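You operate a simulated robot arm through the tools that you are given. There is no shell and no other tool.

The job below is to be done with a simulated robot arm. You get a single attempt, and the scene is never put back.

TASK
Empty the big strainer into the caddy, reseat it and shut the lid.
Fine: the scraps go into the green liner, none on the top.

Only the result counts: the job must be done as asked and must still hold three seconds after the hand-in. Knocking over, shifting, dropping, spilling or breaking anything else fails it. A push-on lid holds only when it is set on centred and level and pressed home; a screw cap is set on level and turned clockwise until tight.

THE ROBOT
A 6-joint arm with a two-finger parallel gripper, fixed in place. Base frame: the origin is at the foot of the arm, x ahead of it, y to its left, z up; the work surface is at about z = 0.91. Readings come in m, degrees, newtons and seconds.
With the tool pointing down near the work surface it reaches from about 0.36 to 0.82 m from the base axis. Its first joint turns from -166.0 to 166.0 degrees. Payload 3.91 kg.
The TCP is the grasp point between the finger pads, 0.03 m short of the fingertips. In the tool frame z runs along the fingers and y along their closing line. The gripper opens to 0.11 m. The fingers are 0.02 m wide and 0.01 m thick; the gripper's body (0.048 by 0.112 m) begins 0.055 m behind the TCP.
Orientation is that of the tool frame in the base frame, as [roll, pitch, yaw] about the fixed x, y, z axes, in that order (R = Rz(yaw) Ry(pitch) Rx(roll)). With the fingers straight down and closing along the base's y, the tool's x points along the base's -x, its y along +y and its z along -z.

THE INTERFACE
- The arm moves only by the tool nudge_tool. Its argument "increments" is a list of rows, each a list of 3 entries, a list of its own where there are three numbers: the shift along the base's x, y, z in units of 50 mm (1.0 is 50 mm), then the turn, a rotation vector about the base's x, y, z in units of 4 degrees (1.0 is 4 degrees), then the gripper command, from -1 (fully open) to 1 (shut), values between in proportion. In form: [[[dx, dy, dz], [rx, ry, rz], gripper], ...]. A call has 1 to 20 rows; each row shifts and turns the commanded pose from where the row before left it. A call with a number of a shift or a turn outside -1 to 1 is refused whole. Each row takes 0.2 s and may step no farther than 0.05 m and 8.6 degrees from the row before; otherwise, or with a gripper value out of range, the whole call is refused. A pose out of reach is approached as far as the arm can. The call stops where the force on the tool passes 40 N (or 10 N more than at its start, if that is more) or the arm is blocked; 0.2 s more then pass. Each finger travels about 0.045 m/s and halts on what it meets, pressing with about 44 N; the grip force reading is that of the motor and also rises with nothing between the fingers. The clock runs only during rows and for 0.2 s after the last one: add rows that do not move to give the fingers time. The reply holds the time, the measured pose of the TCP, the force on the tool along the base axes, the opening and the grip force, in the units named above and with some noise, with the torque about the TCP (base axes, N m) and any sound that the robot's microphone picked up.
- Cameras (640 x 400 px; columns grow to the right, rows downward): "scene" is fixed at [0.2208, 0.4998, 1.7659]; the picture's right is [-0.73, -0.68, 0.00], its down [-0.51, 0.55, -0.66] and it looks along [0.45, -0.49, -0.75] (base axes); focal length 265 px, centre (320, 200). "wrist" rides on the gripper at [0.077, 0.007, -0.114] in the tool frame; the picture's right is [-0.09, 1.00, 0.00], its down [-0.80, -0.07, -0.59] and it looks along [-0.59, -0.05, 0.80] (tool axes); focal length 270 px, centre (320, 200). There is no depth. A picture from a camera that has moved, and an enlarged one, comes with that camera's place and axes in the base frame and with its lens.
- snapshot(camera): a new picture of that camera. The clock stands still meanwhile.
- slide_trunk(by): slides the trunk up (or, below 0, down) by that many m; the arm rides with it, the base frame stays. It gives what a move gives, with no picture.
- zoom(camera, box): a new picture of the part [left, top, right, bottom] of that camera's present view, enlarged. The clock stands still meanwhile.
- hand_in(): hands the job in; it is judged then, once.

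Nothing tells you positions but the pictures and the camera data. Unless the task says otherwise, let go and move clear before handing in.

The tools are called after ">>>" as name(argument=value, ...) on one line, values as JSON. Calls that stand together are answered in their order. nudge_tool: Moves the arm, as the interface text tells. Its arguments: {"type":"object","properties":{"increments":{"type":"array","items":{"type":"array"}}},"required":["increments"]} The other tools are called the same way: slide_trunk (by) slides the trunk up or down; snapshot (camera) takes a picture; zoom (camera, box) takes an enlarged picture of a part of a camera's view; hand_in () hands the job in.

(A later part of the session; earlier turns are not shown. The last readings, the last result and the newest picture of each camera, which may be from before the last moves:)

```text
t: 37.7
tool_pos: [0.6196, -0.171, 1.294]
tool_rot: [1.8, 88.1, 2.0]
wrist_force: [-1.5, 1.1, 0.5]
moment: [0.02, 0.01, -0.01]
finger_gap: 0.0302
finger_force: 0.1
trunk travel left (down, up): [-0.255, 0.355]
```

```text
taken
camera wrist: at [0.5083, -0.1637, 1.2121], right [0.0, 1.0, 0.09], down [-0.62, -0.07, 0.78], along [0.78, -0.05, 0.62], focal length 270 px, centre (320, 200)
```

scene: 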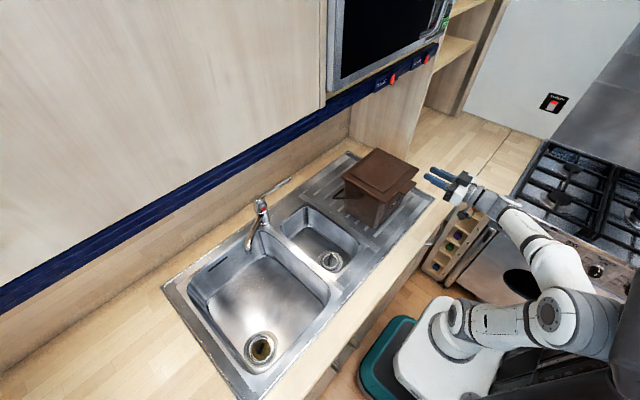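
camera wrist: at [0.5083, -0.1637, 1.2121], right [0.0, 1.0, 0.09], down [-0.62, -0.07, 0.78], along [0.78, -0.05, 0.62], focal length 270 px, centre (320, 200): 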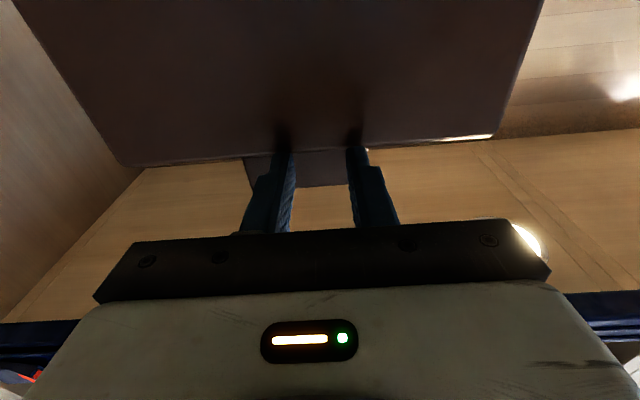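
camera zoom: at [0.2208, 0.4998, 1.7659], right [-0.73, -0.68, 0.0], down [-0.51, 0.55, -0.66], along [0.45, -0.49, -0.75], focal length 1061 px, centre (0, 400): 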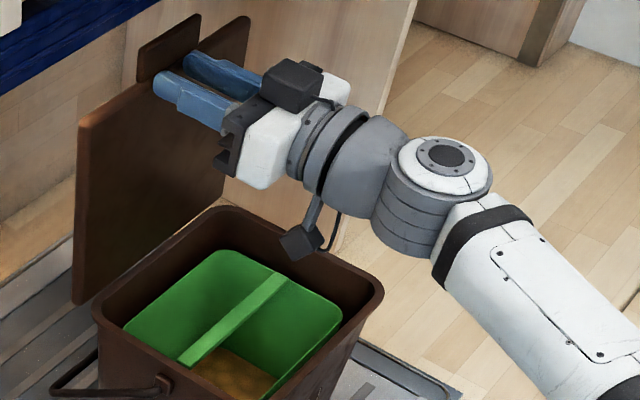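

>>> nudge_tool(increments=[[[0.2, 0, 0], [0, 0, 0], 0.45], [[0.2, 0, 0], [0, 0, 0], 0.45], [[0, 0, 0], [0, 0, 0], 0.45]])

>>> zoom(camera="scene", box=[320, 100, 480, 200])

>>> zoom(camera="wrist", box=[220, 100, 420, 220])

```text
t: 38.5
tool_pos: [0.6395, -0.1705, 1.2922]
tool_rot: [1.3, 88.0, 1.3]
wrist_force: [0.7, -0.1, -0.1]
moment: [0.0, 0.02, 0.01]
finger_gap: 0.0306
finger_force: 0.1
trunk travel left (down, up): [-0.255, 0.355]
```

```text
4.00 times, centred on (400, 150) of scene
camera zoom: at [0.2208, 0.4998, 1.7659], right [-0.73, -0.68, 0.0], down [-0.51, 0.55, -0.66], along [0.45, -0.49, -0.75], focal length 1061 px, centre (0, 400)
```

zoom: 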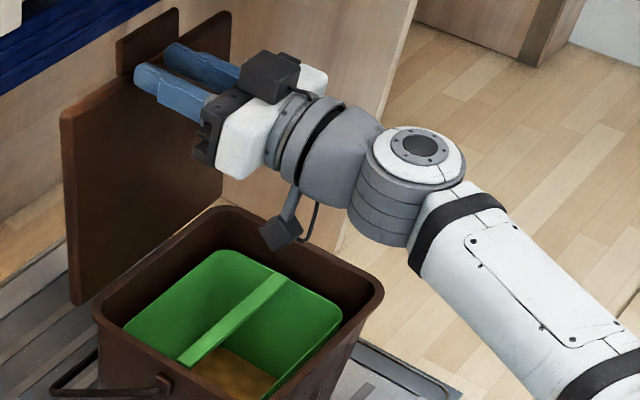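

```text
3.20 times, centred on (320, 160) of wrist
camera zoom: at [0.5281, -0.1635, 1.2116], right [-0.01, 1.0, 0.09], down [-0.62, -0.07, 0.78], along [0.78, -0.05, 0.62], focal length 865 px, centre (320, 328)
```

zoom: 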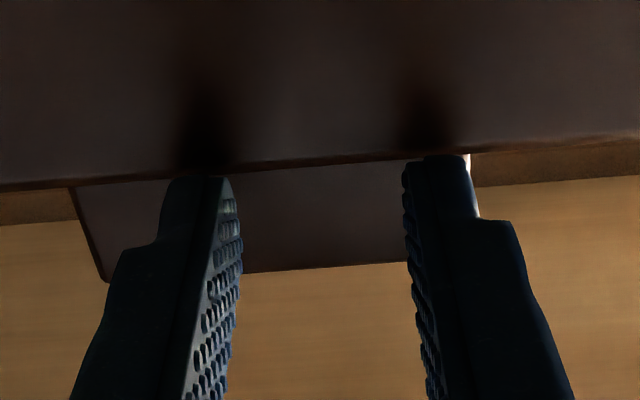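

The lid looks to be past vertical. I'll draw the fingers back a little and check whether it stays open on its own.

>>> nudge_tool(increments=[[[-0.2, 0, 0], [0, 0, 0], 0.45], [[-0.2, 0, 0], [0, 0, 0], 0.45], [[0, 0, 0], [0, 0, 0], 0.45], [[0, 0, 0], [0, 0, 0], 0.45]])

>>> zoom(camera="scene", box=[320, 100, 480, 200])

>>> snapshot(camera="wrist")

```text
t: 39.5
tool_pos: [0.6189, -0.1693, 1.2931]
tool_rot: [2.0, 88.1, 2.3]
wrist_force: [0.0, -0.4, 0.1]
moment: [0.0, 0.0, 0.0]
finger_gap: 0.0299
finger_force: 0.1
trunk travel left (down, up): [-0.255, 0.355]
```

```text
4.00 times, centred on (400, 150) of scene
camera zoom: at [0.2208, 0.4998, 1.7659], right [-0.73, -0.68, 0.0], down [-0.51, 0.55, -0.66], along [0.45, -0.49, -0.75], focal length 1061 px, centre (0, 400)
```

zoom: 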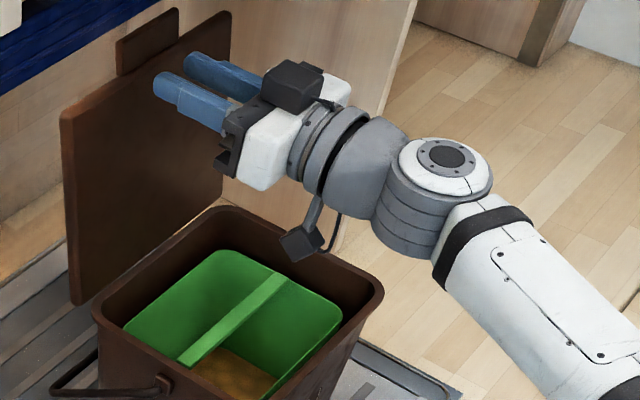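

```text
taken
camera wrist: at [0.5078, -0.1635, 1.2116], right [0.0, 1.0, 0.09], down [-0.62, -0.07, 0.78], along [0.78, -0.05, 0.62], focal length 270 px, centre (320, 200)
```

wrist: 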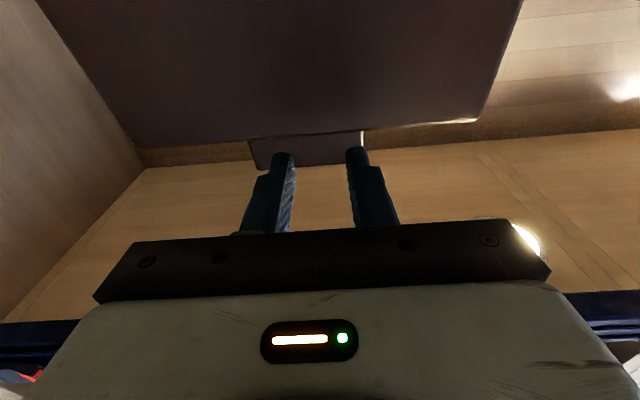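

The lid holds itself open at about 98°. I'll withdraw, raise the trunk again, and look down into the caddy.

>>> nudge_tool(increments=[[[-0.8, 0, 0], [0, 0, 0], 0.45], [[-0.8, 0, 0], [0, 0, 0], 0.45], [[-0.8, 0, 0], [0, 0, 0], 0.45], [[-0.8, 0, 0], [0, 0, 0], 0.45], [[-0.8, 0, 0], [0, 0, 0], 0.45], [[0, 0, 0], [0, 0, 0], 0.45]])

>>> slide_trunk(by=0.1)

```text
t: 40.9
tool_pos: [0.4219, -0.1722, 1.2901]
tool_rot: [13.8, 88.4, 14.1]
wrist_force: [-0.2, -0.4, 0.1]
moment: [-0.01, 0.0, 0.02]
finger_gap: 0.0303
finger_force: 0.0
trunk travel left (down, up): [-0.255, 0.355]
```

```text
t: 42.3
tool_pos: [0.422, -0.1735, 1.3898]
tool_rot: [11.7, 88.3, 11.7]
wrist_force: [0.1, 0.7, -0.6]
moment: [0.01, 0.04, 0.02]
finger_gap: 0.0305
finger_force: 0.1
trunk travel left (down, up): [-0.355, 0.255]
```

>>> nudge_tool(increments=[[[-0.05, 0, -0.17], [0, 1, 0], 0], [[-0.05, 0, -0.17], [0, 1, 0], 0], [[-0.05, 0, -0.17], [0, 1, 0], 0], [[-0.05, 0, -0.17], [0, 1, 0], 0], [[-0.05, 0, -0.17], [0, 1, 0], 0], [[-0.05, 0, -0.17], [0, 1, 0], 0], [[-0.05, 0, -0.17], [0, 1, 0], 0], [[-0.05, 0, -0.17], [0, 1, 0], 0], [[-0.05, 0, -0.17], [0, 1, 0], 0], [[-0.05, 0, -0.17], [0, 1, 0], 0], [[-0.05, 0, -0.17], [0, 1, 0], 0], [[-0.05, 0, -0.17], [0, 1, 0], 0], [[-0.05, 0, -0.17], [0, 1, 0], 0], [[-0.05, 0, -0.17], [0, 1, 0], 0], [[0, 0, 0], [0, 0, 0], 0]])

>>> snapshot(camera="wrist")

>>> snapshot(camera="scene")

```text
t: 45.5
tool_pos: [0.3846, -0.1716, 1.2747]
tool_rot: [179.9, 35.9, 179.9]
wrist_force: [-0.3, 0.5, -0.3]
moment: [0.0, 0.0, -0.02]
finger_gap: 0.0551
finger_force: 0.0
trunk travel left (down, up): [-0.355, 0.255]
```

```text
taken
camera wrist: at [0.2546, -0.1643, 1.3211], right [0.07, 1.0, 0.05], down [0.3, -0.07, 0.95], along [0.95, -0.05, -0.3], focal length 270 px, centre (320, 200)
```

wrist: 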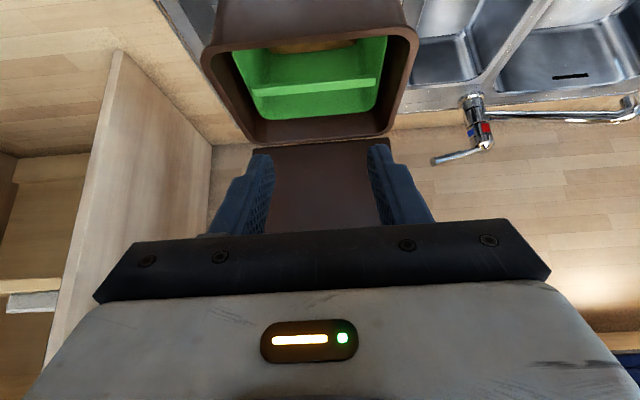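

```text
taken
```

scene: 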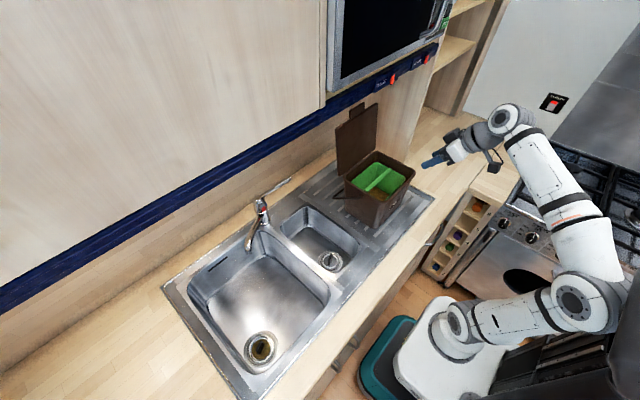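

>>> nudge_tool(increments=[[[0.02, 0, -0.08], [0, 1, 0], 0], [[0.02, 0, -0.08], [0, 1, 0], 0], [[0.02, 0, -0.08], [0, 1, 0], 0], [[0.02, 0, -0.08], [0, 1, 0], 0], [[0.02, 0, -0.08], [0, 1, 0], 0], [[0.02, 0, -0.08], [0, 1, 0], 0], [[0, 0, 0], [0, 0, 0], 0]])

>>> snapshot(camera="wrist")

>>> zoom(camera="scene", box=[320, 90, 440, 230])

```text
t: 47.1
tool_pos: [0.3895, -0.1708, 1.2499]
tool_rot: [-180.0, 11.9, 179.9]
wrist_force: [0.7, 0.3, -0.1]
moment: [-0.01, 0.0, 0.0]
finger_gap: 0.0553
finger_force: 0.1
trunk travel left (down, up): [-0.355, 0.255]
```

```text
taken
camera wrist: at [0.2916, -0.1641, 1.3455], right [0.09, 1.0, 0.02], down [0.66, -0.07, 0.75], along [0.75, -0.05, -0.66], focal length 270 px, centre (320, 200)
```

wrist: 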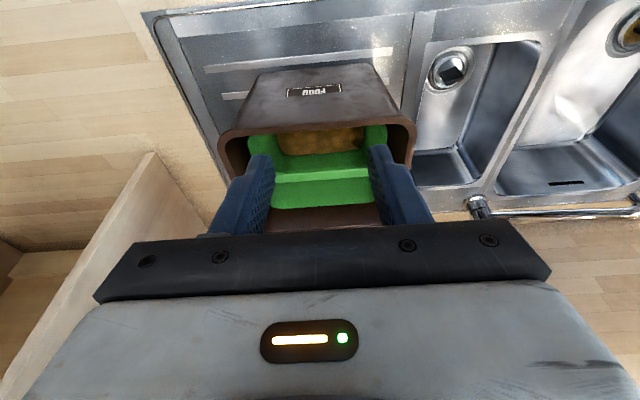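

```text
2.86 times, centred on (380, 160) of scene
camera zoom: at [0.2208, 0.4998, 1.7659], right [-0.73, -0.68, 0.0], down [-0.51, 0.55, -0.66], along [0.45, -0.49, -0.75], focal length 758 px, centre (149, 314)
```

zoom: 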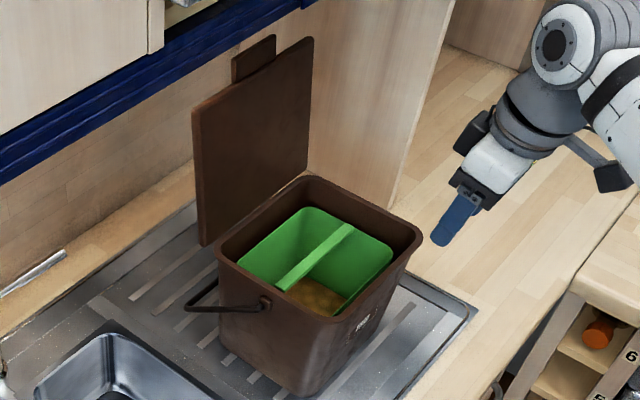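

>>> nudge_tool(increments=[[[-0.2, 0, 0.6], [0, 1, 0], -1], [[-0.2, 0, 0.6], [0, 1, 0], -1], [[-0.2, 0, 0.6], [0, 1, 0], -1], [[0, 0, 0], [0, 0, 0], -1], [[0, 0, 0], [0, 0, 0], -1]])

>>> zoom(camera="wrist", box=[200, 60, 440, 240])

>>> zoom(camera="scene", box=[340, 140, 430, 205])

```text
t: 48.3
tool_pos: [0.3578, -0.168, 1.3186]
tool_rot: [180.0, 0.1, 179.9]
wrist_force: [-0.5, 0.3, -0.5]
moment: [-0.02, -0.03, 0.0]
finger_gap: 0.11
finger_force: 0.0
out of reach, approached as far as the arm can: row 3
trunk travel left (down, up): [-0.355, 0.255]
```

```text
2.22 times, centred on (320, 150) of wrist
camera zoom: at [0.2809, -0.1624, 1.4319], right [0.09, 1.0, 0.0], down [0.8, -0.07, 0.6], along [0.59, -0.05, -0.8], focal length 601 px, centre (320, 311)
```

zoom: 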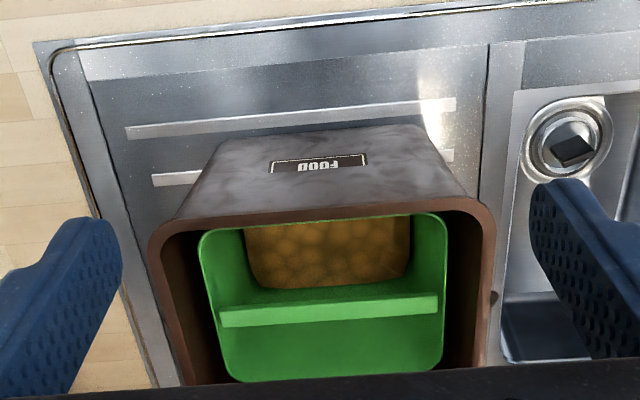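

```text
6.15 times, centred on (385, 172) of scene
camera zoom: at [0.2208, 0.4998, 1.7659], right [-0.73, -0.68, 0.0], down [-0.51, 0.55, -0.66], along [0.45, -0.49, -0.75], focal length 1632 px, centre (-80, 369)
```

zoom: 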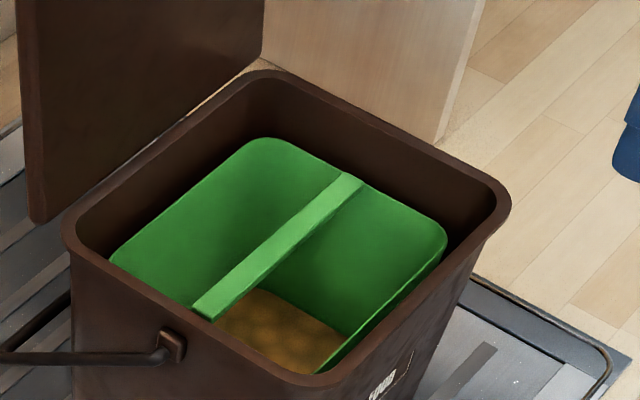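

The lid stays open. The liner's rim is near z ≈ 1.07, with its strut at x ≈ 0.546, so I'll aim for the front compartment (x 0.484–0.538, y -0.26 to -0.10). Now I'll travel to the big strainer, staying low and in front of the cabinet.

>>> nudge_tool(increments=[[[0.09, 0.5, -0.1], [0, 0, 1], -1], [[0.09, 0.5, -0.1], [0, 0, 1], -1], [[0.09, 0.5, -0.1], [0, 0, 1], -1], [[0.09, 0.5, -0.1], [0, 0, 1], -1], [[0.09, 0.5, -0.1], [0, 0, 1], -1], [[0.09, 0.5, -0.1], [0, 0, 1], -1], [[0.09, 0.5, -0.1], [0, 0, 1], -1], [[0.09, 0.5, -0.1], [0, 0, 1], -1], [[0.09, 0.5, -0.1], [0, 0, 1], -1], [[0.09, 0.5, -0.1], [0, 0, 1], -1], [[0.09, 0.5, -0.1], [0, 0, 1], -1], [[0.09, 0.5, -0.1], [0, 0, 1], -1], [[0.09, 0.5, -0.1], [0, 0, 1], -1], [[0.09, 0.5, -0.1], [0, 0, 1], -1], [[0.09, 0.5, -0.1], [0, 0, 1], -1], [[0.09, 0.5, -0.1], [0, 0, 1], -1], [[0.09, 0.5, -0.1], [0, 0, 1], -1], [[0.09, 0.5, -0.1], [0, 0, 1], -1], [[0.09, 0.5, -0.1], [0, 0, 1], -1], [[0.09, 0.5, -0.1], [0, 0, 1], -1]])

>>> snapshot(camera="scene")

```text
t: 52.5
tool_pos: [0.4523, 0.3322, 1.2175]
tool_rot: [179.8, -0.1, -100.0]
wrist_force: [0.8, 0.2, 0.2]
moment: [-0.01, 0.01, 0.02]
finger_gap: 0.1098
finger_force: 0.0
trunk travel left (down, up): [-0.355, 0.255]
```

```text
taken
```

scene: 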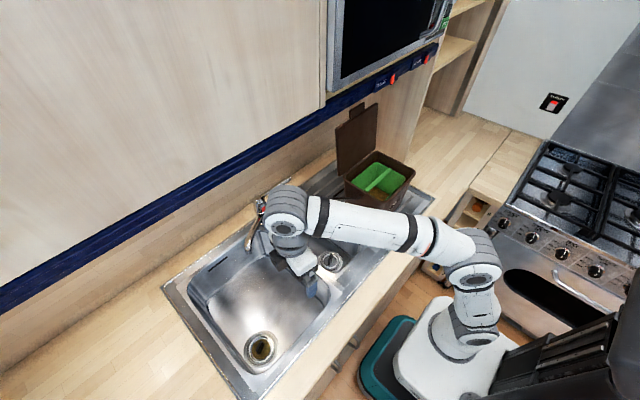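

>>> nudge_tool(increments=[[[0.1, 0.35, -0.45], [0, 0, 1], -1], [[0.1, 0.35, -0.45], [0, 0, 1], -1], [[0.16, 0.35, -0.45], [0, 0, 1], -1], [[0.16, 0.35, -0.45], [0, 0, 1], -1], [[0.2, 0.35, -0.45], [0, 0, 1], -1], [[0.2, 0.35, -0.45], [0, 0, 1], -1], [[0.2, 0.35, -0.45], [0, 0, 1], -1], [[0.2, 0.35, -0.45], [0, 0, 0.75], -1], [[0, 0, 0], [0, 0, 0], -1]])

>>> snapshot(camera="wrist")

>>> snapshot(camera="scene")

```text
t: 54.5
tool_pos: [0.5151, 0.4699, 1.036]
tool_rot: [179.9, 0.0, -68.9]
wrist_force: [-0.8, -0.1, 0.1]
moment: [-0.02, 0.02, -0.01]
finger_gap: 0.11
finger_force: 0.0
trunk travel left (down, up): [-0.355, 0.255]
```

```text
taken
camera wrist: at [0.5355, 0.3957, 1.1511], right [-0.96, -0.27, 0.0], down [-0.22, 0.77, 0.59], along [-0.16, 0.57, -0.8], focal length 270 px, centre (320, 200)
```

wrist: 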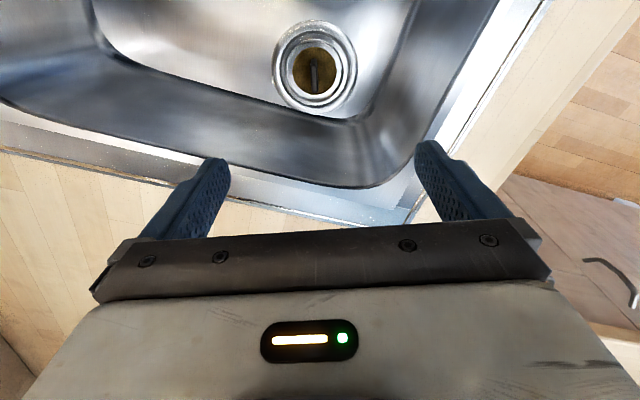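

```text
taken
```

scene: 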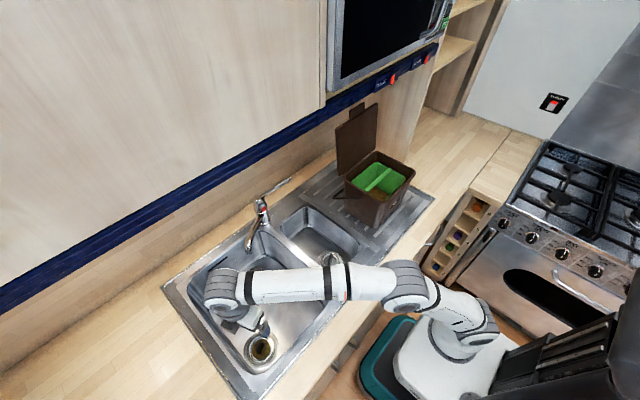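

>>> zoom(camera="wrist", box=[268, 16, 364, 116])

>>> zoom(camera="scene", box=[210, 290, 300, 380])

```text
4.00 times, centred on (316, 66) of wrist
camera zoom: at [0.5355, 0.3957, 1.1511], right [-0.96, -0.27, 0.0], down [-0.22, 0.77, 0.59], along [-0.16, 0.57, -0.8], focal length 1081 px, centre (336, 736)
```

zoom: 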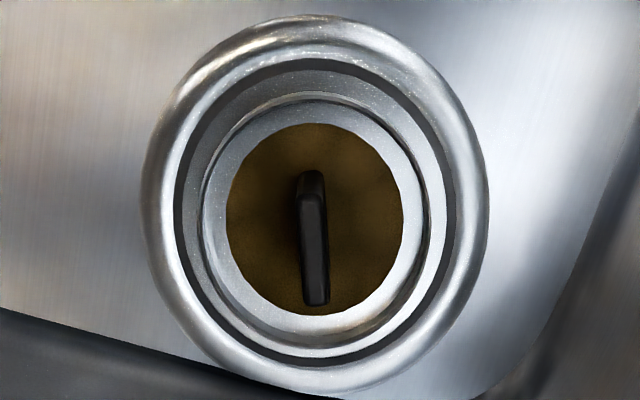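

```text
4.44 times, centred on (255, 335) of scene
camera zoom: at [0.2208, 0.4998, 1.7659], right [-0.73, -0.68, 0.0], down [-0.51, 0.55, -0.66], along [0.45, -0.49, -0.75], focal length 1179 px, centre (609, -400)
```

zoom: 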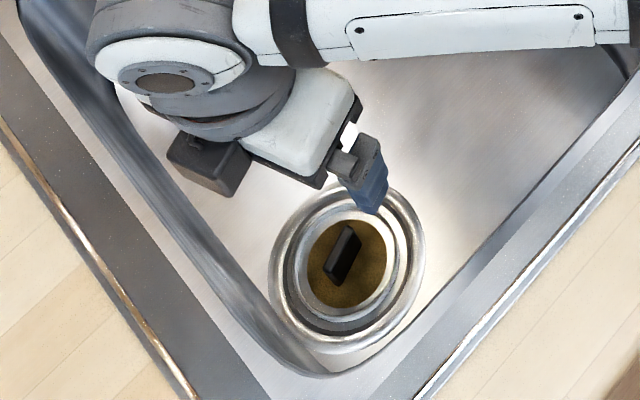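

The bar's top centre is at about (0.5215, 0.4715), turned ~19° from y. I'll align the fingers (yaw ≈ -71°), pre-close to about 50 mm, and descend over it in steps.

>>> nudge_tool(increments=[[[0.13, 0.03, -0.4], [0, 0, -0.57], 0.09], [[0, 0, -0.6], [0, 0, 0], 0.09], [[0, 0, -0.7], [0, 0, 0], 0.09], [[0, 0, -0.8], [0, 0, 0], 0.09], [[0, 0, -0.8], [0, 0, 0], 0.09], [[0, 0, -0.6], [0, 0, 0], 0.09], [[0, 0, -0.4], [0, 0, 0], 0.09], [[0, 0, 0], [0, 0, 0], 0.09], [[0, 0, 0], [0, 0, 0], 0.09]])

>>> snapshot(camera="wrist")

>>> zoom(camera="scene", box=[210, 290, 300, 380])

```text
t: 56.5
tool_pos: [0.5212, 0.4722, 0.8242]
tool_rot: [179.8, 0.0, -71.4]
wrist_force: [0.5, -0.4, -0.1]
moment: [-0.01, -0.04, -0.01]
finger_gap: 0.05
finger_force: 0.1
trunk travel left (down, up): [-0.355, 0.255]
```

```text
taken
camera wrist: at [0.5398, 0.3965, 0.9376], right [-0.97, -0.24, 0.0], down [-0.19, 0.78, 0.59], along [-0.14, 0.58, -0.8], focal length 270 px, centre (320, 200)
```

wrist: 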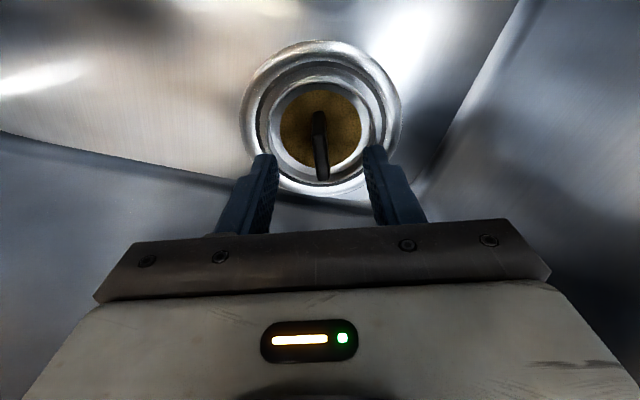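

```text
4.44 times, centred on (255, 335) of scene
camera zoom: at [0.2208, 0.4998, 1.7659], right [-0.73, -0.68, 0.0], down [-0.51, 0.55, -0.66], along [0.45, -0.49, -0.75], focal length 1179 px, centre (609, -400)
```

zoom: 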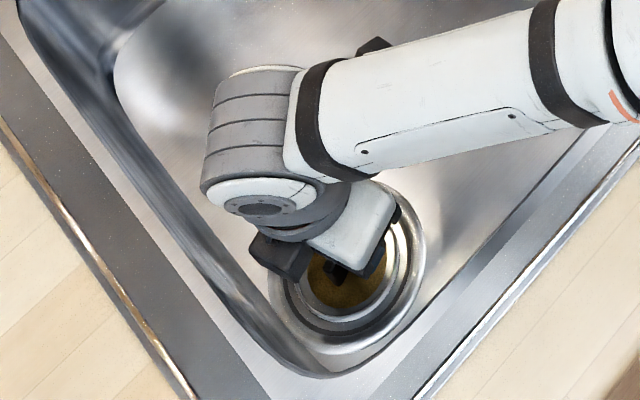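

>>> nudge_tool(increments=[[[0, 0, -0.3], [0, 0, 0], 0.09], [[0, 0, -0.3], [0, 0, 0], 0.09], [[0, 0, -0.3], [0, 0, 0], 0.09], [[0, 0, 0], [0, 0, 0], 0.09]])

>>> zoom(camera="wrist", box=[220, 60, 420, 210])

```text
t: 57.5
tool_pos: [0.5213, 0.4704, 0.7819]
tool_rot: [-179.8, 0.2, -71.3]
wrist_force: [0.8, -0.3, 29.7]
moment: [-0.21, 0.11, 0.02]
finger_gap: 0.05
finger_force: 0.0
trunk travel left (down, up): [-0.355, 0.255]
```

```text
2.67 times, centred on (320, 135) of wrist
camera zoom: at [0.5393, 0.3946, 0.8963], right [-0.97, -0.24, -0.01], down [-0.19, 0.78, 0.6], along [-0.14, 0.58, -0.8], focal length 721 px, centre (320, 373)
```

zoom: 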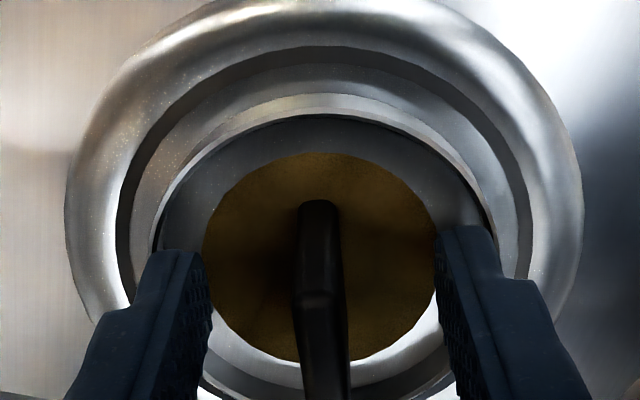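

The fingertips touched the strainer's flange (tips ≈ 0.752). I'll rise about 6 mm to unload it and close on the bar.

>>> nudge_tool(increments=[[[0, 0, 0.14], [0, 0, 0], 0.09], [[0, 0, 0], [0, 0, 0], 0.09]])

>>> nudge_tool(increments=[[[0, 0, 0], [0, 0, 0], 0.5], [[0, 0, 0], [0, 0, 0], 0.5], [[0, 0, 0], [0, 0, 0], 0.5]])

>>> zoom(camera="wrist", box=[220, 60, 420, 210])

```text
t: 58.1
tool_pos: [0.5219, 0.4706, 0.7835]
tool_rot: [179.8, -0.2, -71.5]
wrist_force: [1.1, -0.7, 3.7]
moment: [0.02, -0.17, -0.02]
finger_gap: 0.0496
finger_force: 0.0
trunk travel left (down, up): [-0.355, 0.255]
```

```text
t: 58.9
tool_pos: [0.5219, 0.4709, 0.7842]
tool_rot: [-180.0, -0.1, -71.4]
wrist_force: [0.2, -0.1, 0.8]
moment: [0.01, 0.01, -0.02]
finger_gap: 0.0273
finger_force: 0.0
trunk travel left (down, up): [-0.355, 0.255]
```

```text
2.67 times, centred on (320, 135) of wrist
camera zoom: at [0.5396, 0.3958, 0.8988], right [-0.97, -0.24, 0.0], down [-0.19, 0.78, 0.59], along [-0.14, 0.58, -0.8], focal length 721 px, centre (320, 373)
```

zoom: 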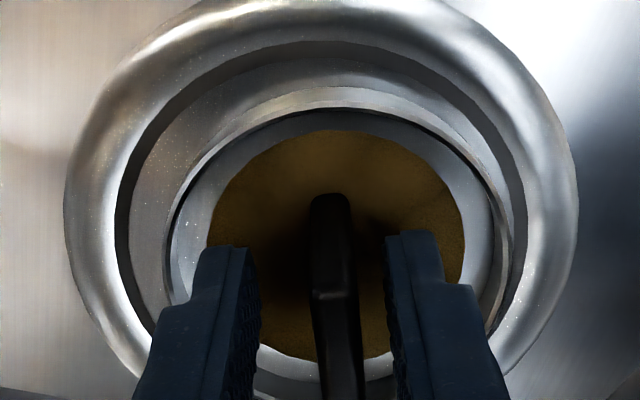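

>>> nudge_tool(increments=[[[0, 0, 0], [0, 0, 0], 1], [[0, 0, 0], [0, 0, 0], 1], [[0, 0, 0], [0, 0, 0], 1], [[0, 0, 0], [0, 0, 0], 1]])

>>> zoom(camera="wrist", box=[220, 60, 420, 210])

```text
t: 59.9
tool_pos: [0.521, 0.4703, 0.7846]
tool_rot: [179.9, 0.0, -71.4]
wrist_force: [-0.4, -0.7, 0.1]
moment: [0.02, -0.07, -0.03]
finger_gap: 0.0081
finger_force: 43.9
trunk travel left (down, up): [-0.355, 0.255]
```

```text
2.67 times, centred on (320, 135) of wrist
camera zoom: at [0.5397, 0.3958, 0.899], right [-0.97, -0.24, 0.0], down [-0.19, 0.78, 0.59], along [-0.14, 0.58, -0.8], focal length 721 px, centre (320, 373)
```

zoom: 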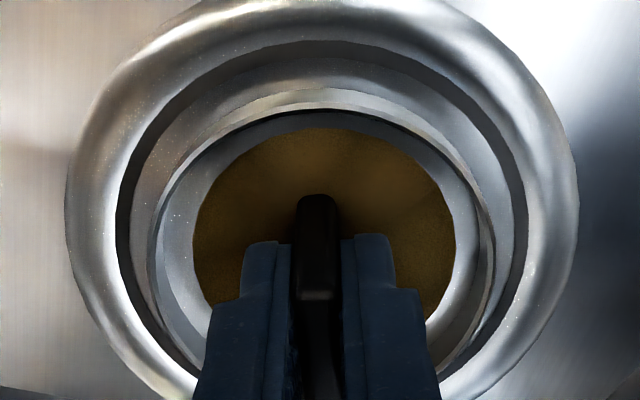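

The bar is gripped (8 mm thick, 44 N) and the strainer is centred in its ring; the seated pose is TCP (0.521, 0.470, 0.7846), yaw -71.4. Now I'll lift it gently straight up.

>>> nudge_tool(increments=[[[0, 0, 0.1], [0, 0, 0], 1], [[0, 0, 0.2], [0, 0, 0], 1], [[0, 0, 0.3], [0, 0, 0], 1], [[0, 0, 0.4], [0, 0, 0], 1], [[0, 0, 0.4], [0, 0, 0], 1], [[0, 0, 0.3], [0, 0, 0], 1], [[0, 0, 0.1], [0, 0, 0], 1], [[0, 0, 0], [0, 0, 0], 1]])

>>> snapshot(camera="wrist")

>>> zoom(camera="scene", box=[210, 270, 310, 380])

```text
t: 61.7
tool_pos: [0.5221, 0.471, 0.8735]
tool_rot: [179.8, 0.0, -71.4]
wrist_force: [0.7, -0.3, -0.4]
moment: [0.01, -0.02, -0.03]
finger_gap: 0.0084
finger_force: 44.1
trunk travel left (down, up): [-0.355, 0.255]
```

```text
taken
camera wrist: at [0.5411, 0.3961, 0.9878], right [-0.97, -0.24, 0.0], down [-0.19, 0.78, 0.59], along [-0.14, 0.58, -0.8], focal length 270 px, centre (320, 200)
```

wrist: 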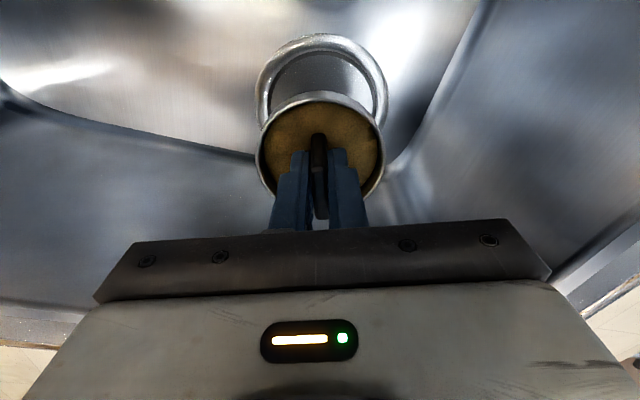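

```text
3.64 times, centred on (260, 325) of scene
camera zoom: at [0.2208, 0.4998, 1.7659], right [-0.73, -0.68, 0.0], down [-0.51, 0.55, -0.66], along [0.45, -0.49, -0.75], focal length 964 px, centre (538, -254)
```

zoom: 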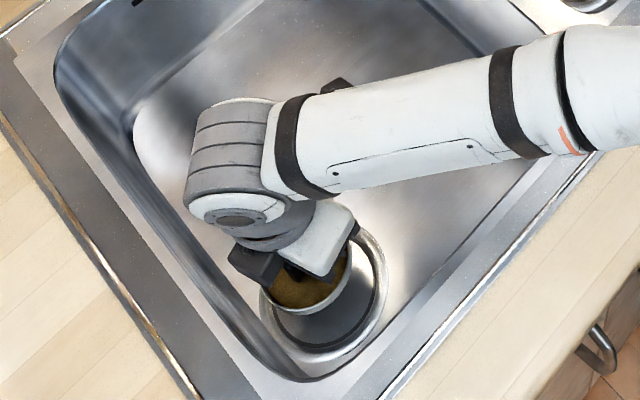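

>>> zoom(camera="wrist", box=[230, 20, 410, 240])

```text
1.82 times, centred on (320, 130) of wrist
camera zoom: at [0.5411, 0.3961, 0.9878], right [-0.97, -0.24, 0.0], down [-0.19, 0.78, 0.59], along [-0.14, 0.58, -0.8], focal length 491 px, centre (320, 327)
```

zoom: 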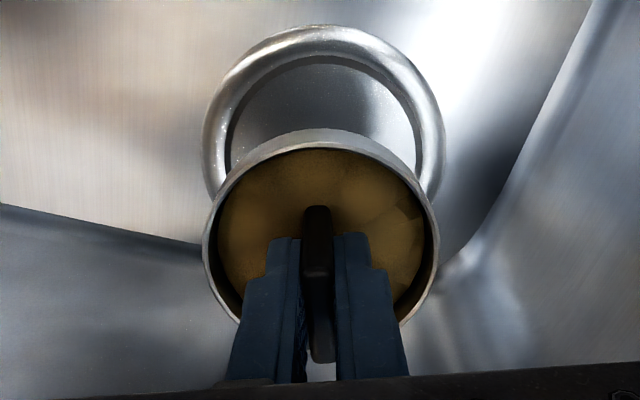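

The strainer is out cleanly with its load. I'll raise it level and carry it slowly, keeping clear of the cabinet and spout, toward the caddy.

>>> nudge_tool(increments=[[[0, 0, 0.2], [0, 0, 0], 1], [[0, 0, 0.4], [0, 0, 0], 1], [[0, 0, 0.5], [0, 0, 0], 1], [[0, 0, 0.5], [0, 0, 0], 1], [[0, 0, 0.5], [0, 0, 0], 1], [[0, 0, 0.5], [0, 0, 0], 1], [[0, 0, 0.5], [0, 0, 0], 1], [[-0.05, -0.1, 0.5], [0, 0, 0], 1], [[-0.1, -0.2, 0.5], [0, 0, 0], 1], [[-0.15, -0.3, 0.5], [0, 0, 0], 1], [[-0.2, -0.4, 0.5], [0, 0, 0], 1], [[-0.2, -0.5, 0.5], [0, 0, 0], 1], [[-0.15, -0.5, 0.5], [0, 0, 0], 1], [[-0.1, -0.5, 0.4], [0, 0, 0], 1], [[-0.05, -0.5, 0.2], [0, 0, 0], 1], [[0, -0.4, 0.1], [0, 0, 0], 1], [[0, -0.2, 0], [0, 0, 0], 1], [[0, 0, 0], [0, 0, 0], 1]])

>>> snapshot(camera="wrist")

>>> snapshot(camera="scene")

```text
t: 65.5
tool_pos: [0.4719, 0.2908, 1.2142]
tool_rot: [179.9, 0.1, -71.5]
wrist_force: [0.4, 0.2, 0.1]
moment: [-0.01, 0.01, 0.05]
finger_gap: 0.008
finger_force: 44.8
trunk travel left (down, up): [-0.355, 0.255]
```

```text
taken
camera wrist: at [0.4897, 0.2165, 1.3288], right [-0.97, -0.23, 0.0], down [-0.19, 0.78, 0.59], along [-0.14, 0.58, -0.8], focal length 270 px, centre (320, 200)
```

wrist: 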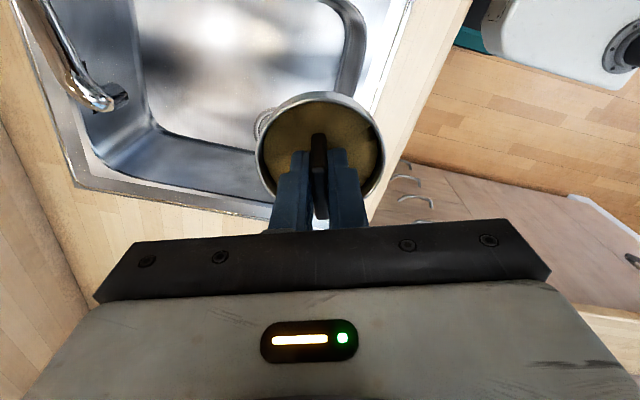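

```text
taken
```

scene: 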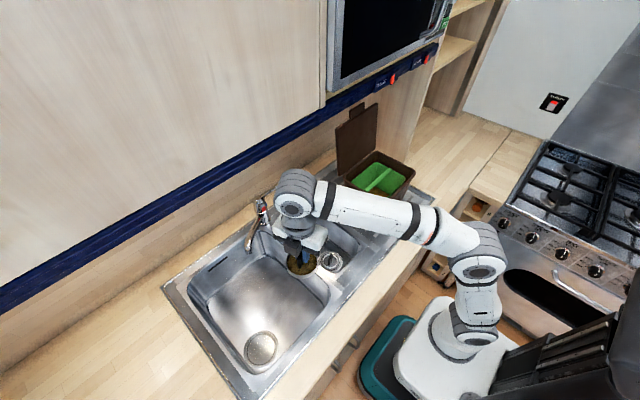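

>>> nudge_tool(increments=[[[0, -0.2, 0], [0, 0, 0], 1], [[0, -0.4, 0], [0, 0, 0], 1], [[0.037, -0.55, 0.02], [0, 0, -0.307], 1], [[0.037, -0.55, 0.02], [0, 0, -0.307], 1], [[0.037, -0.55, 0.02], [0, 0, -0.307], 1], [[0.037, -0.55, 0.02], [0, 0, -0.307], 1], [[0.037, -0.55, 0.02], [0, 0, -0.307], 1], [[0.037, -0.55, 0.02], [0, 0, -0.307], 1], [[0.037, -0.55, 0.02], [0, 0, -0.307], 1], [[0.037, -0.55, 0.02], [0, 0, -0.307], 1], [[0.037, -0.55, 0.02], [0, 0, -0.307], 1], [[0.037, -0.55, 0.02], [0, 0, -0.307], 1], [[0.037, -0.55, 0.02], [0, 0, -0.307], 1], [[0.037, -0.55, 0.02], [0, 0, -0.307], 1], [[0.037, -0.55, 0.02], [0, 0, -0.307], 1], [[0.037, -0.55, 0.02], [0, 0, -0.307], 1], [[0.037, -0.55, 0.02], [0, 0, -0.307], 1], [[0, -0.4, 0], [0, 0, 0], 1], [[0, -0.13, 0], [0, 0, 0], 1], [[0, 0, 0], [0, 0, 0], 1]])

>>> snapshot(camera="wrist")

>>> zoom(camera="scene", box=[310, 80, 470, 220])

```text
t: 69.7
tool_pos: [0.4993, -0.1774, 1.2288]
tool_rot: [179.9, 0.0, -89.8]
wrist_force: [-0.6, -0.2, -0.9]
moment: [0.01, -0.03, 0.0]
finger_gap: 0.0082
finger_force: 43.7
trunk travel left (down, up): [-0.355, 0.255]
```

```text
taken
camera wrist: at [0.4927, -0.2546, 1.3432], right [-1.0, 0.08, 0.0], down [0.07, 0.8, 0.59], along [0.05, 0.59, -0.8], focal length 270 px, centre (320, 200)
```

wrist: 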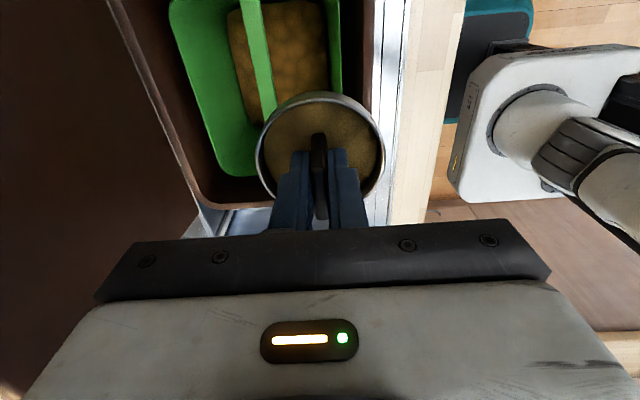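

```text
2.86 times, centred on (390, 150) of scene
camera zoom: at [0.2208, 0.4998, 1.7659], right [-0.73, -0.68, 0.0], down [-0.51, 0.55, -0.66], along [0.45, -0.49, -0.75], focal length 758 px, centre (120, 343)
```

zoom: 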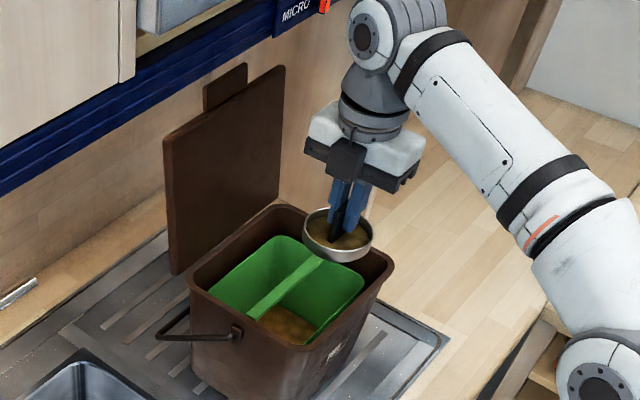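

The strainer is level over the caddy; the front compartment spans x ≈ 0.48–0.537. I'll now tilt gradually about y with the discharge lip held near x ≈ 0.525 and z ≈ 1.145, starting with the first 20°.

>>> nudge_tool(increments=[[[0.1, 0, -0.078], [0, -0.5, 0], 1], [[0.1, 0, -0.078], [0, -0.5, 0], 1], [[0.1, 0, -0.078], [0, -0.5, 0], 1], [[0.1, 0, -0.078], [0, -0.5, 0], 1], [[0.1, 0, -0.078], [0, -0.5, 0], 1], [[0.1, 0, -0.078], [0, -0.5, 0], 1], [[0.1, 0, -0.078], [0, -0.5, 0], 1], [[0.1, 0, -0.078], [0, -0.5, 0], 1], [[0.1, 0, -0.078], [0, -0.5, 0], 1], [[0.1, 0, -0.078], [0, -0.5, 0], 1], [[0, 0, 0], [0, 0, 0], 1]])

>>> snapshot(camera="wrist")

>>> zoom(camera="scene", box=[330, 100, 450, 220])

```text
t: 72.1
tool_pos: [0.5499, -0.1775, 1.1906]
tool_rot: [-160.1, -0.1, -89.8]
wrist_force: [0.3, -0.9, -0.3]
moment: [0.01, -0.02, 0.02]
finger_gap: 0.0082
finger_force: 43.6
trunk travel left (down, up): [-0.355, 0.255]
```

```text
taken
camera wrist: at [0.5045, -0.2547, 1.2951], right [-0.94, 0.08, -0.34], down [-0.14, 0.8, 0.58], along [0.32, 0.59, -0.74], focal length 270 px, centre (320, 200)
```

wrist: 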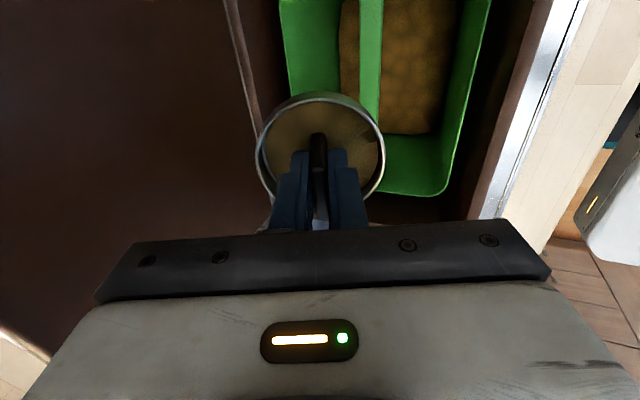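

```text
3.33 times, centred on (390, 160) of scene
camera zoom: at [0.2208, 0.4998, 1.7659], right [-0.73, -0.68, 0.0], down [-0.51, 0.55, -0.66], along [0.45, -0.49, -0.75], focal length 884 px, centre (87, 333)
```

zoom: 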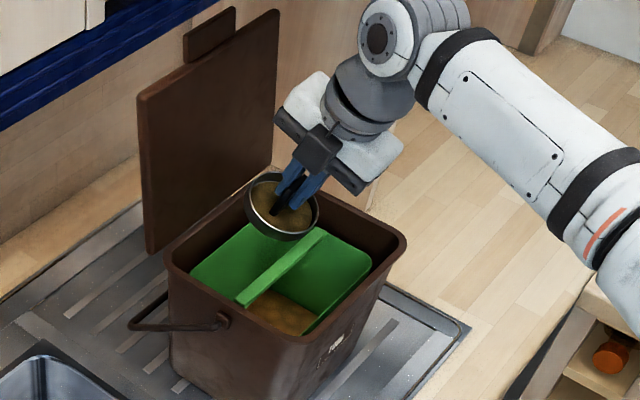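

Lip confirmed at x ≈ 0.524, in front of the strut. Continuing the tilt to 40°.

>>> nudge_tool(increments=[[[-0.033, 0, 0], [0, -0.5, 0], 1], [[-0.033, 0, 0], [0, -0.5, 0], 1], [[-0.033, 0, 0], [0, -0.5, 0], 1], [[-0.033, 0, 0], [0, -0.5, 0], 1], [[-0.033, 0, 0], [0, -0.5, 0], 1], [[-0.033, 0, 0], [0, -0.5, 0], 1], [[-0.033, 0, 0], [0, -0.5, 0], 1], [[-0.033, 0, 0], [0, -0.5, 0], 1], [[-0.033, 0, 0], [0, -0.5, 0], 1], [[-0.033, 0, 0], [0, -0.5, 0], 1], [[0, 0, 0], [0, 0, 0], 1]])

>>> snapshot(camera="wrist")

>>> zoom(camera="scene", box=[330, 100, 450, 220])

```text
t: 74.5
tool_pos: [0.5315, -0.1757, 1.1907]
tool_rot: [-140.1, -0.2, -89.9]
wrist_force: [-0.1, 0.5, -0.2]
moment: [0.02, 0.01, -0.04]
finger_gap: 0.0082
finger_force: 44.1
trunk travel left (down, up): [-0.355, 0.255]
```

```text
taken
camera wrist: at [0.4527, -0.2542, 1.2735], right [-0.76, 0.08, -0.64], down [-0.33, 0.8, 0.5], along [0.56, 0.59, -0.58], focal length 270 px, centre (320, 200)
```

wrist: 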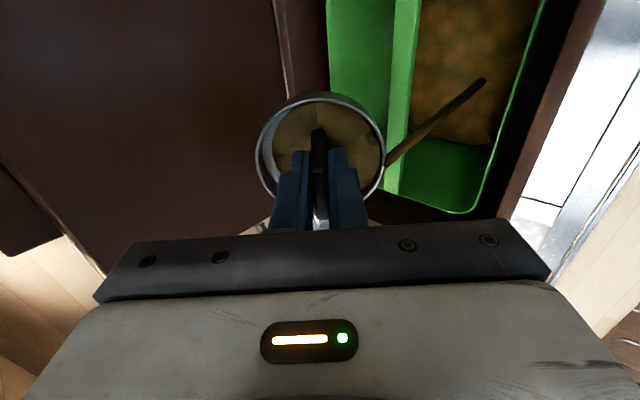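

```text
3.33 times, centred on (390, 160) of scene
camera zoom: at [0.2208, 0.4998, 1.7659], right [-0.73, -0.68, 0.0], down [-0.51, 0.55, -0.66], along [0.45, -0.49, -0.75], focal length 884 px, centre (87, 333)
```

zoom: 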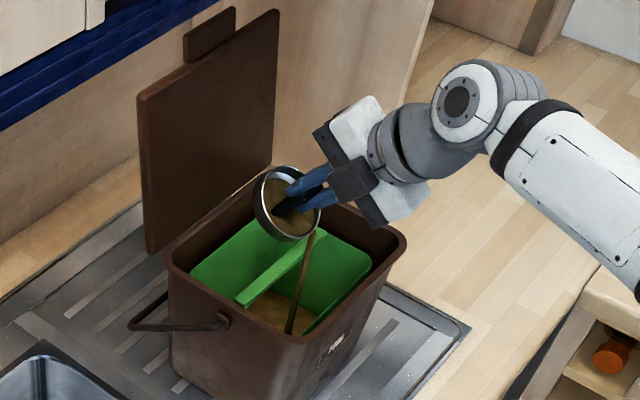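

Scraps are streaming from the lip straight into the front compartment of the green liner. I'll hold, then keep tilting slowly with the lip fixed.

>>> nudge_tool(increments=[[[0, 0, 0], [0, 0, 0], 1], [[0, 0, 0], [0, 0, 0], 1], [[0, 0, 0], [0, 0, 0], 1], [[0, 0, 0], [0, 0, 0], 1], [[-0.033, 0, 0], [0, -0.5, 0], 1], [[0, 0, 0], [0, 0, 0], 1], [[-0.033, 0, 0], [0, -0.5, 0], 1], [[0, 0, 0], [0, 0, 0], 1], [[-0.033, 0, 0], [0, -0.5, 0], 1], [[0, 0, 0], [0, 0, 0], 1], [[-0.033, 0, 0], [0, -0.5, 0], 1], [[0, 0, 0], [0, 0, 0], 1], [[-0.033, 0, 0], [0, -0.5, 0], 1], [[0, 0, 0], [0, 0, 0], 1]])

>>> snapshot(camera="wrist")

>>> zoom(camera="scene", box=[330, 100, 450, 220])

```text
t: 77.5
tool_pos: [0.5235, -0.1774, 1.1916]
tool_rot: [-130.1, -0.2, -89.9]
wrist_force: [-1.1, 0.2, 0.5]
moment: [0.0, 0.03, -0.04]
finger_gap: 0.0082
finger_force: 44.2
trunk travel left (down, up): [-0.355, 0.255]
```

```text
taken
camera wrist: at [0.4317, -0.2551, 1.2596], right [-0.64, 0.08, -0.76], down [-0.41, 0.8, 0.43], along [0.65, 0.59, -0.48], focal length 270 px, centre (320, 200)
```

wrist: 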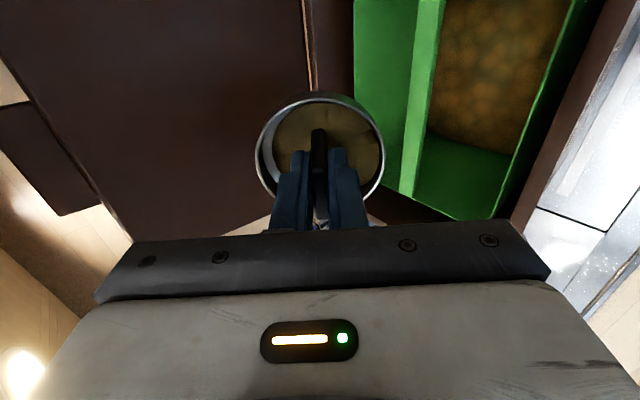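

```text
3.33 times, centred on (390, 160) of scene
camera zoom: at [0.2208, 0.4998, 1.7659], right [-0.73, -0.68, 0.0], down [-0.51, 0.55, -0.66], along [0.45, -0.49, -0.75], focal length 884 px, centre (87, 333)
```

zoom: 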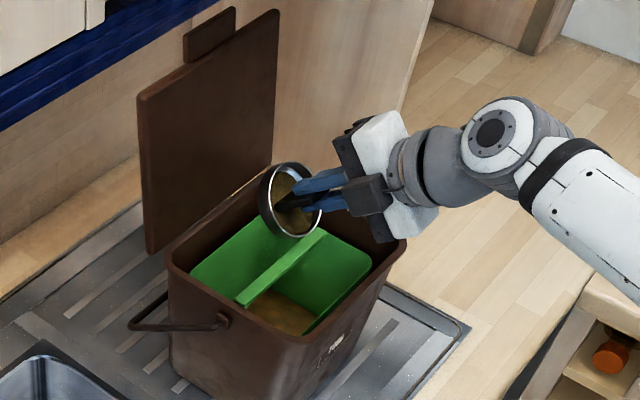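

>>> nudge_tool(increments=[[[-0.034, 0, 0], [0, -0.5, 0], 1], [[-0.034, 0, 0], [0, -0.5, 0], 1], [[-0.034, 0, 0], [0, -0.5, 0], 1], [[-0.034, 0, 0], [0, -0.5, 0], 1], [[-0.034, 0, 0], [0, -0.5, 0], 1], [[0, 0, 0], [0, 0, 0], 1], [[-0.034, 0, 0], [0, -0.5, 0], 1], [[-0.034, 0, 0], [0, -0.5, 0], 1], [[-0.034, 0, 0], [0, -0.5, 0], 1]])

>>> snapshot(camera="wrist")

>>> zoom(camera="scene", box=[330, 100, 450, 220])

```text
t: 79.5
tool_pos: [0.5107, -0.1766, 1.1905]
tool_rot: [-114.1, -0.2, -90.0]
wrist_force: [0.1, 0.0, -0.2]
moment: [-0.01, 0.03, -0.03]
finger_gap: 0.008
finger_force: 44.7
trunk travel left (down, up): [-0.355, 0.255]
```

```text
taken
camera wrist: at [0.403, -0.2541, 1.2313], right [-0.41, 0.09, -0.91], down [-0.51, 0.8, 0.3], along [0.76, 0.59, -0.28], focal length 270 px, centre (320, 200)
```

wrist: 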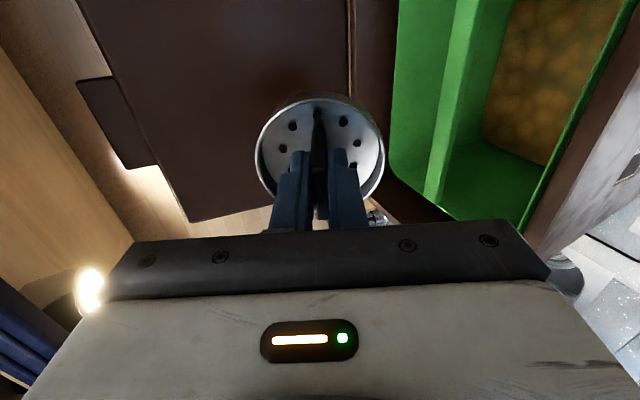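

```text
3.33 times, centred on (390, 160) of scene
camera zoom: at [0.2208, 0.4998, 1.7659], right [-0.73, -0.68, 0.0], down [-0.51, 0.55, -0.66], along [0.45, -0.49, -0.75], focal length 884 px, centre (87, 333)
```

zoom: 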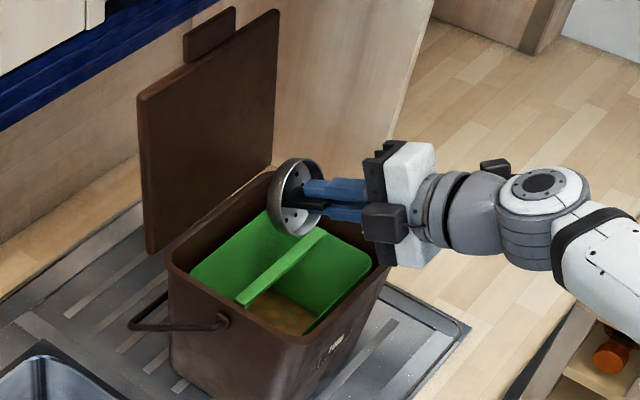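

>>> zoom(camera="wrist", box=[240, 80, 400, 220])

>>> zoom(camera="scene", box=[350, 140, 430, 210])

>>> zoom(camera="wrist", box=[380, 0, 640, 230])

```text
2.86 times, centred on (320, 150) of wrist
camera zoom: at [0.403, -0.2541, 1.2313], right [-0.41, 0.09, -0.91], down [-0.51, 0.8, 0.3], along [0.76, 0.59, -0.28], focal length 772 px, centre (320, 343)
```

zoom: 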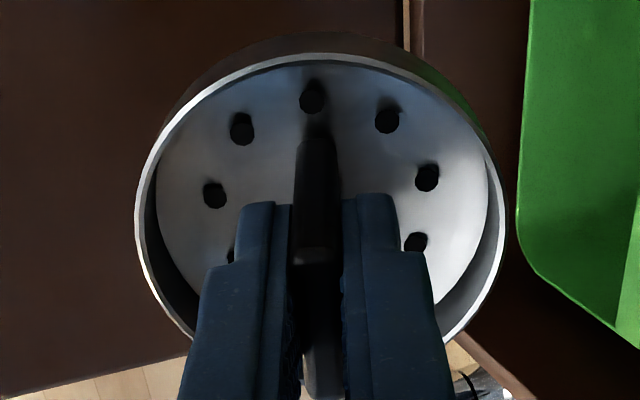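

```text
5.71 times, centred on (390, 175) of scene
camera zoom: at [0.2208, 0.4998, 1.7659], right [-0.73, -0.68, 0.0], down [-0.51, 0.55, -0.66], along [0.45, -0.49, -0.75], focal length 1515 px, centre (-80, 343)
```

zoom: 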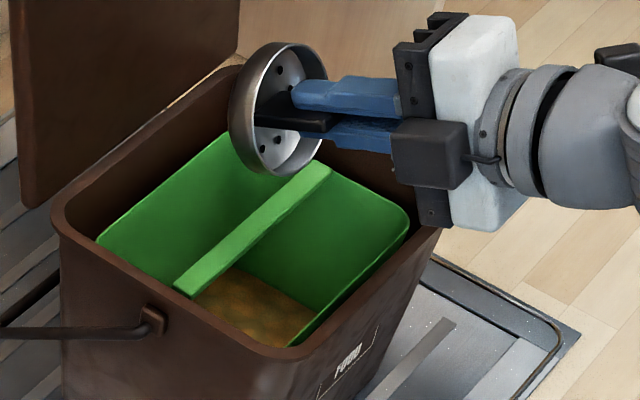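

```text
1.74 times, centred on (510, 115) of wrist
camera zoom: at [0.403, -0.2541, 1.2313], right [-0.41, 0.09, -0.91], down [-0.51, 0.8, 0.3], along [0.76, 0.59, -0.28], focal length 470 px, centre (-10, 348)
```

zoom: 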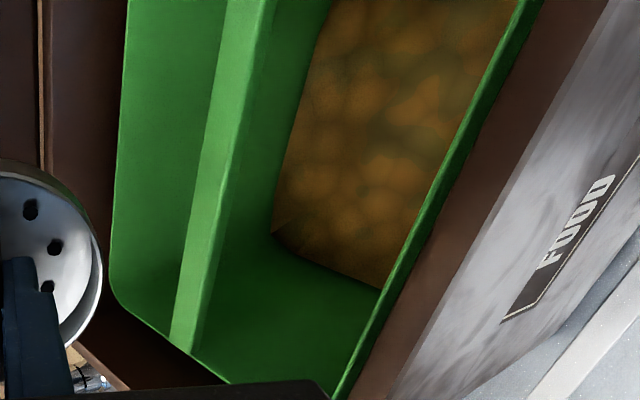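

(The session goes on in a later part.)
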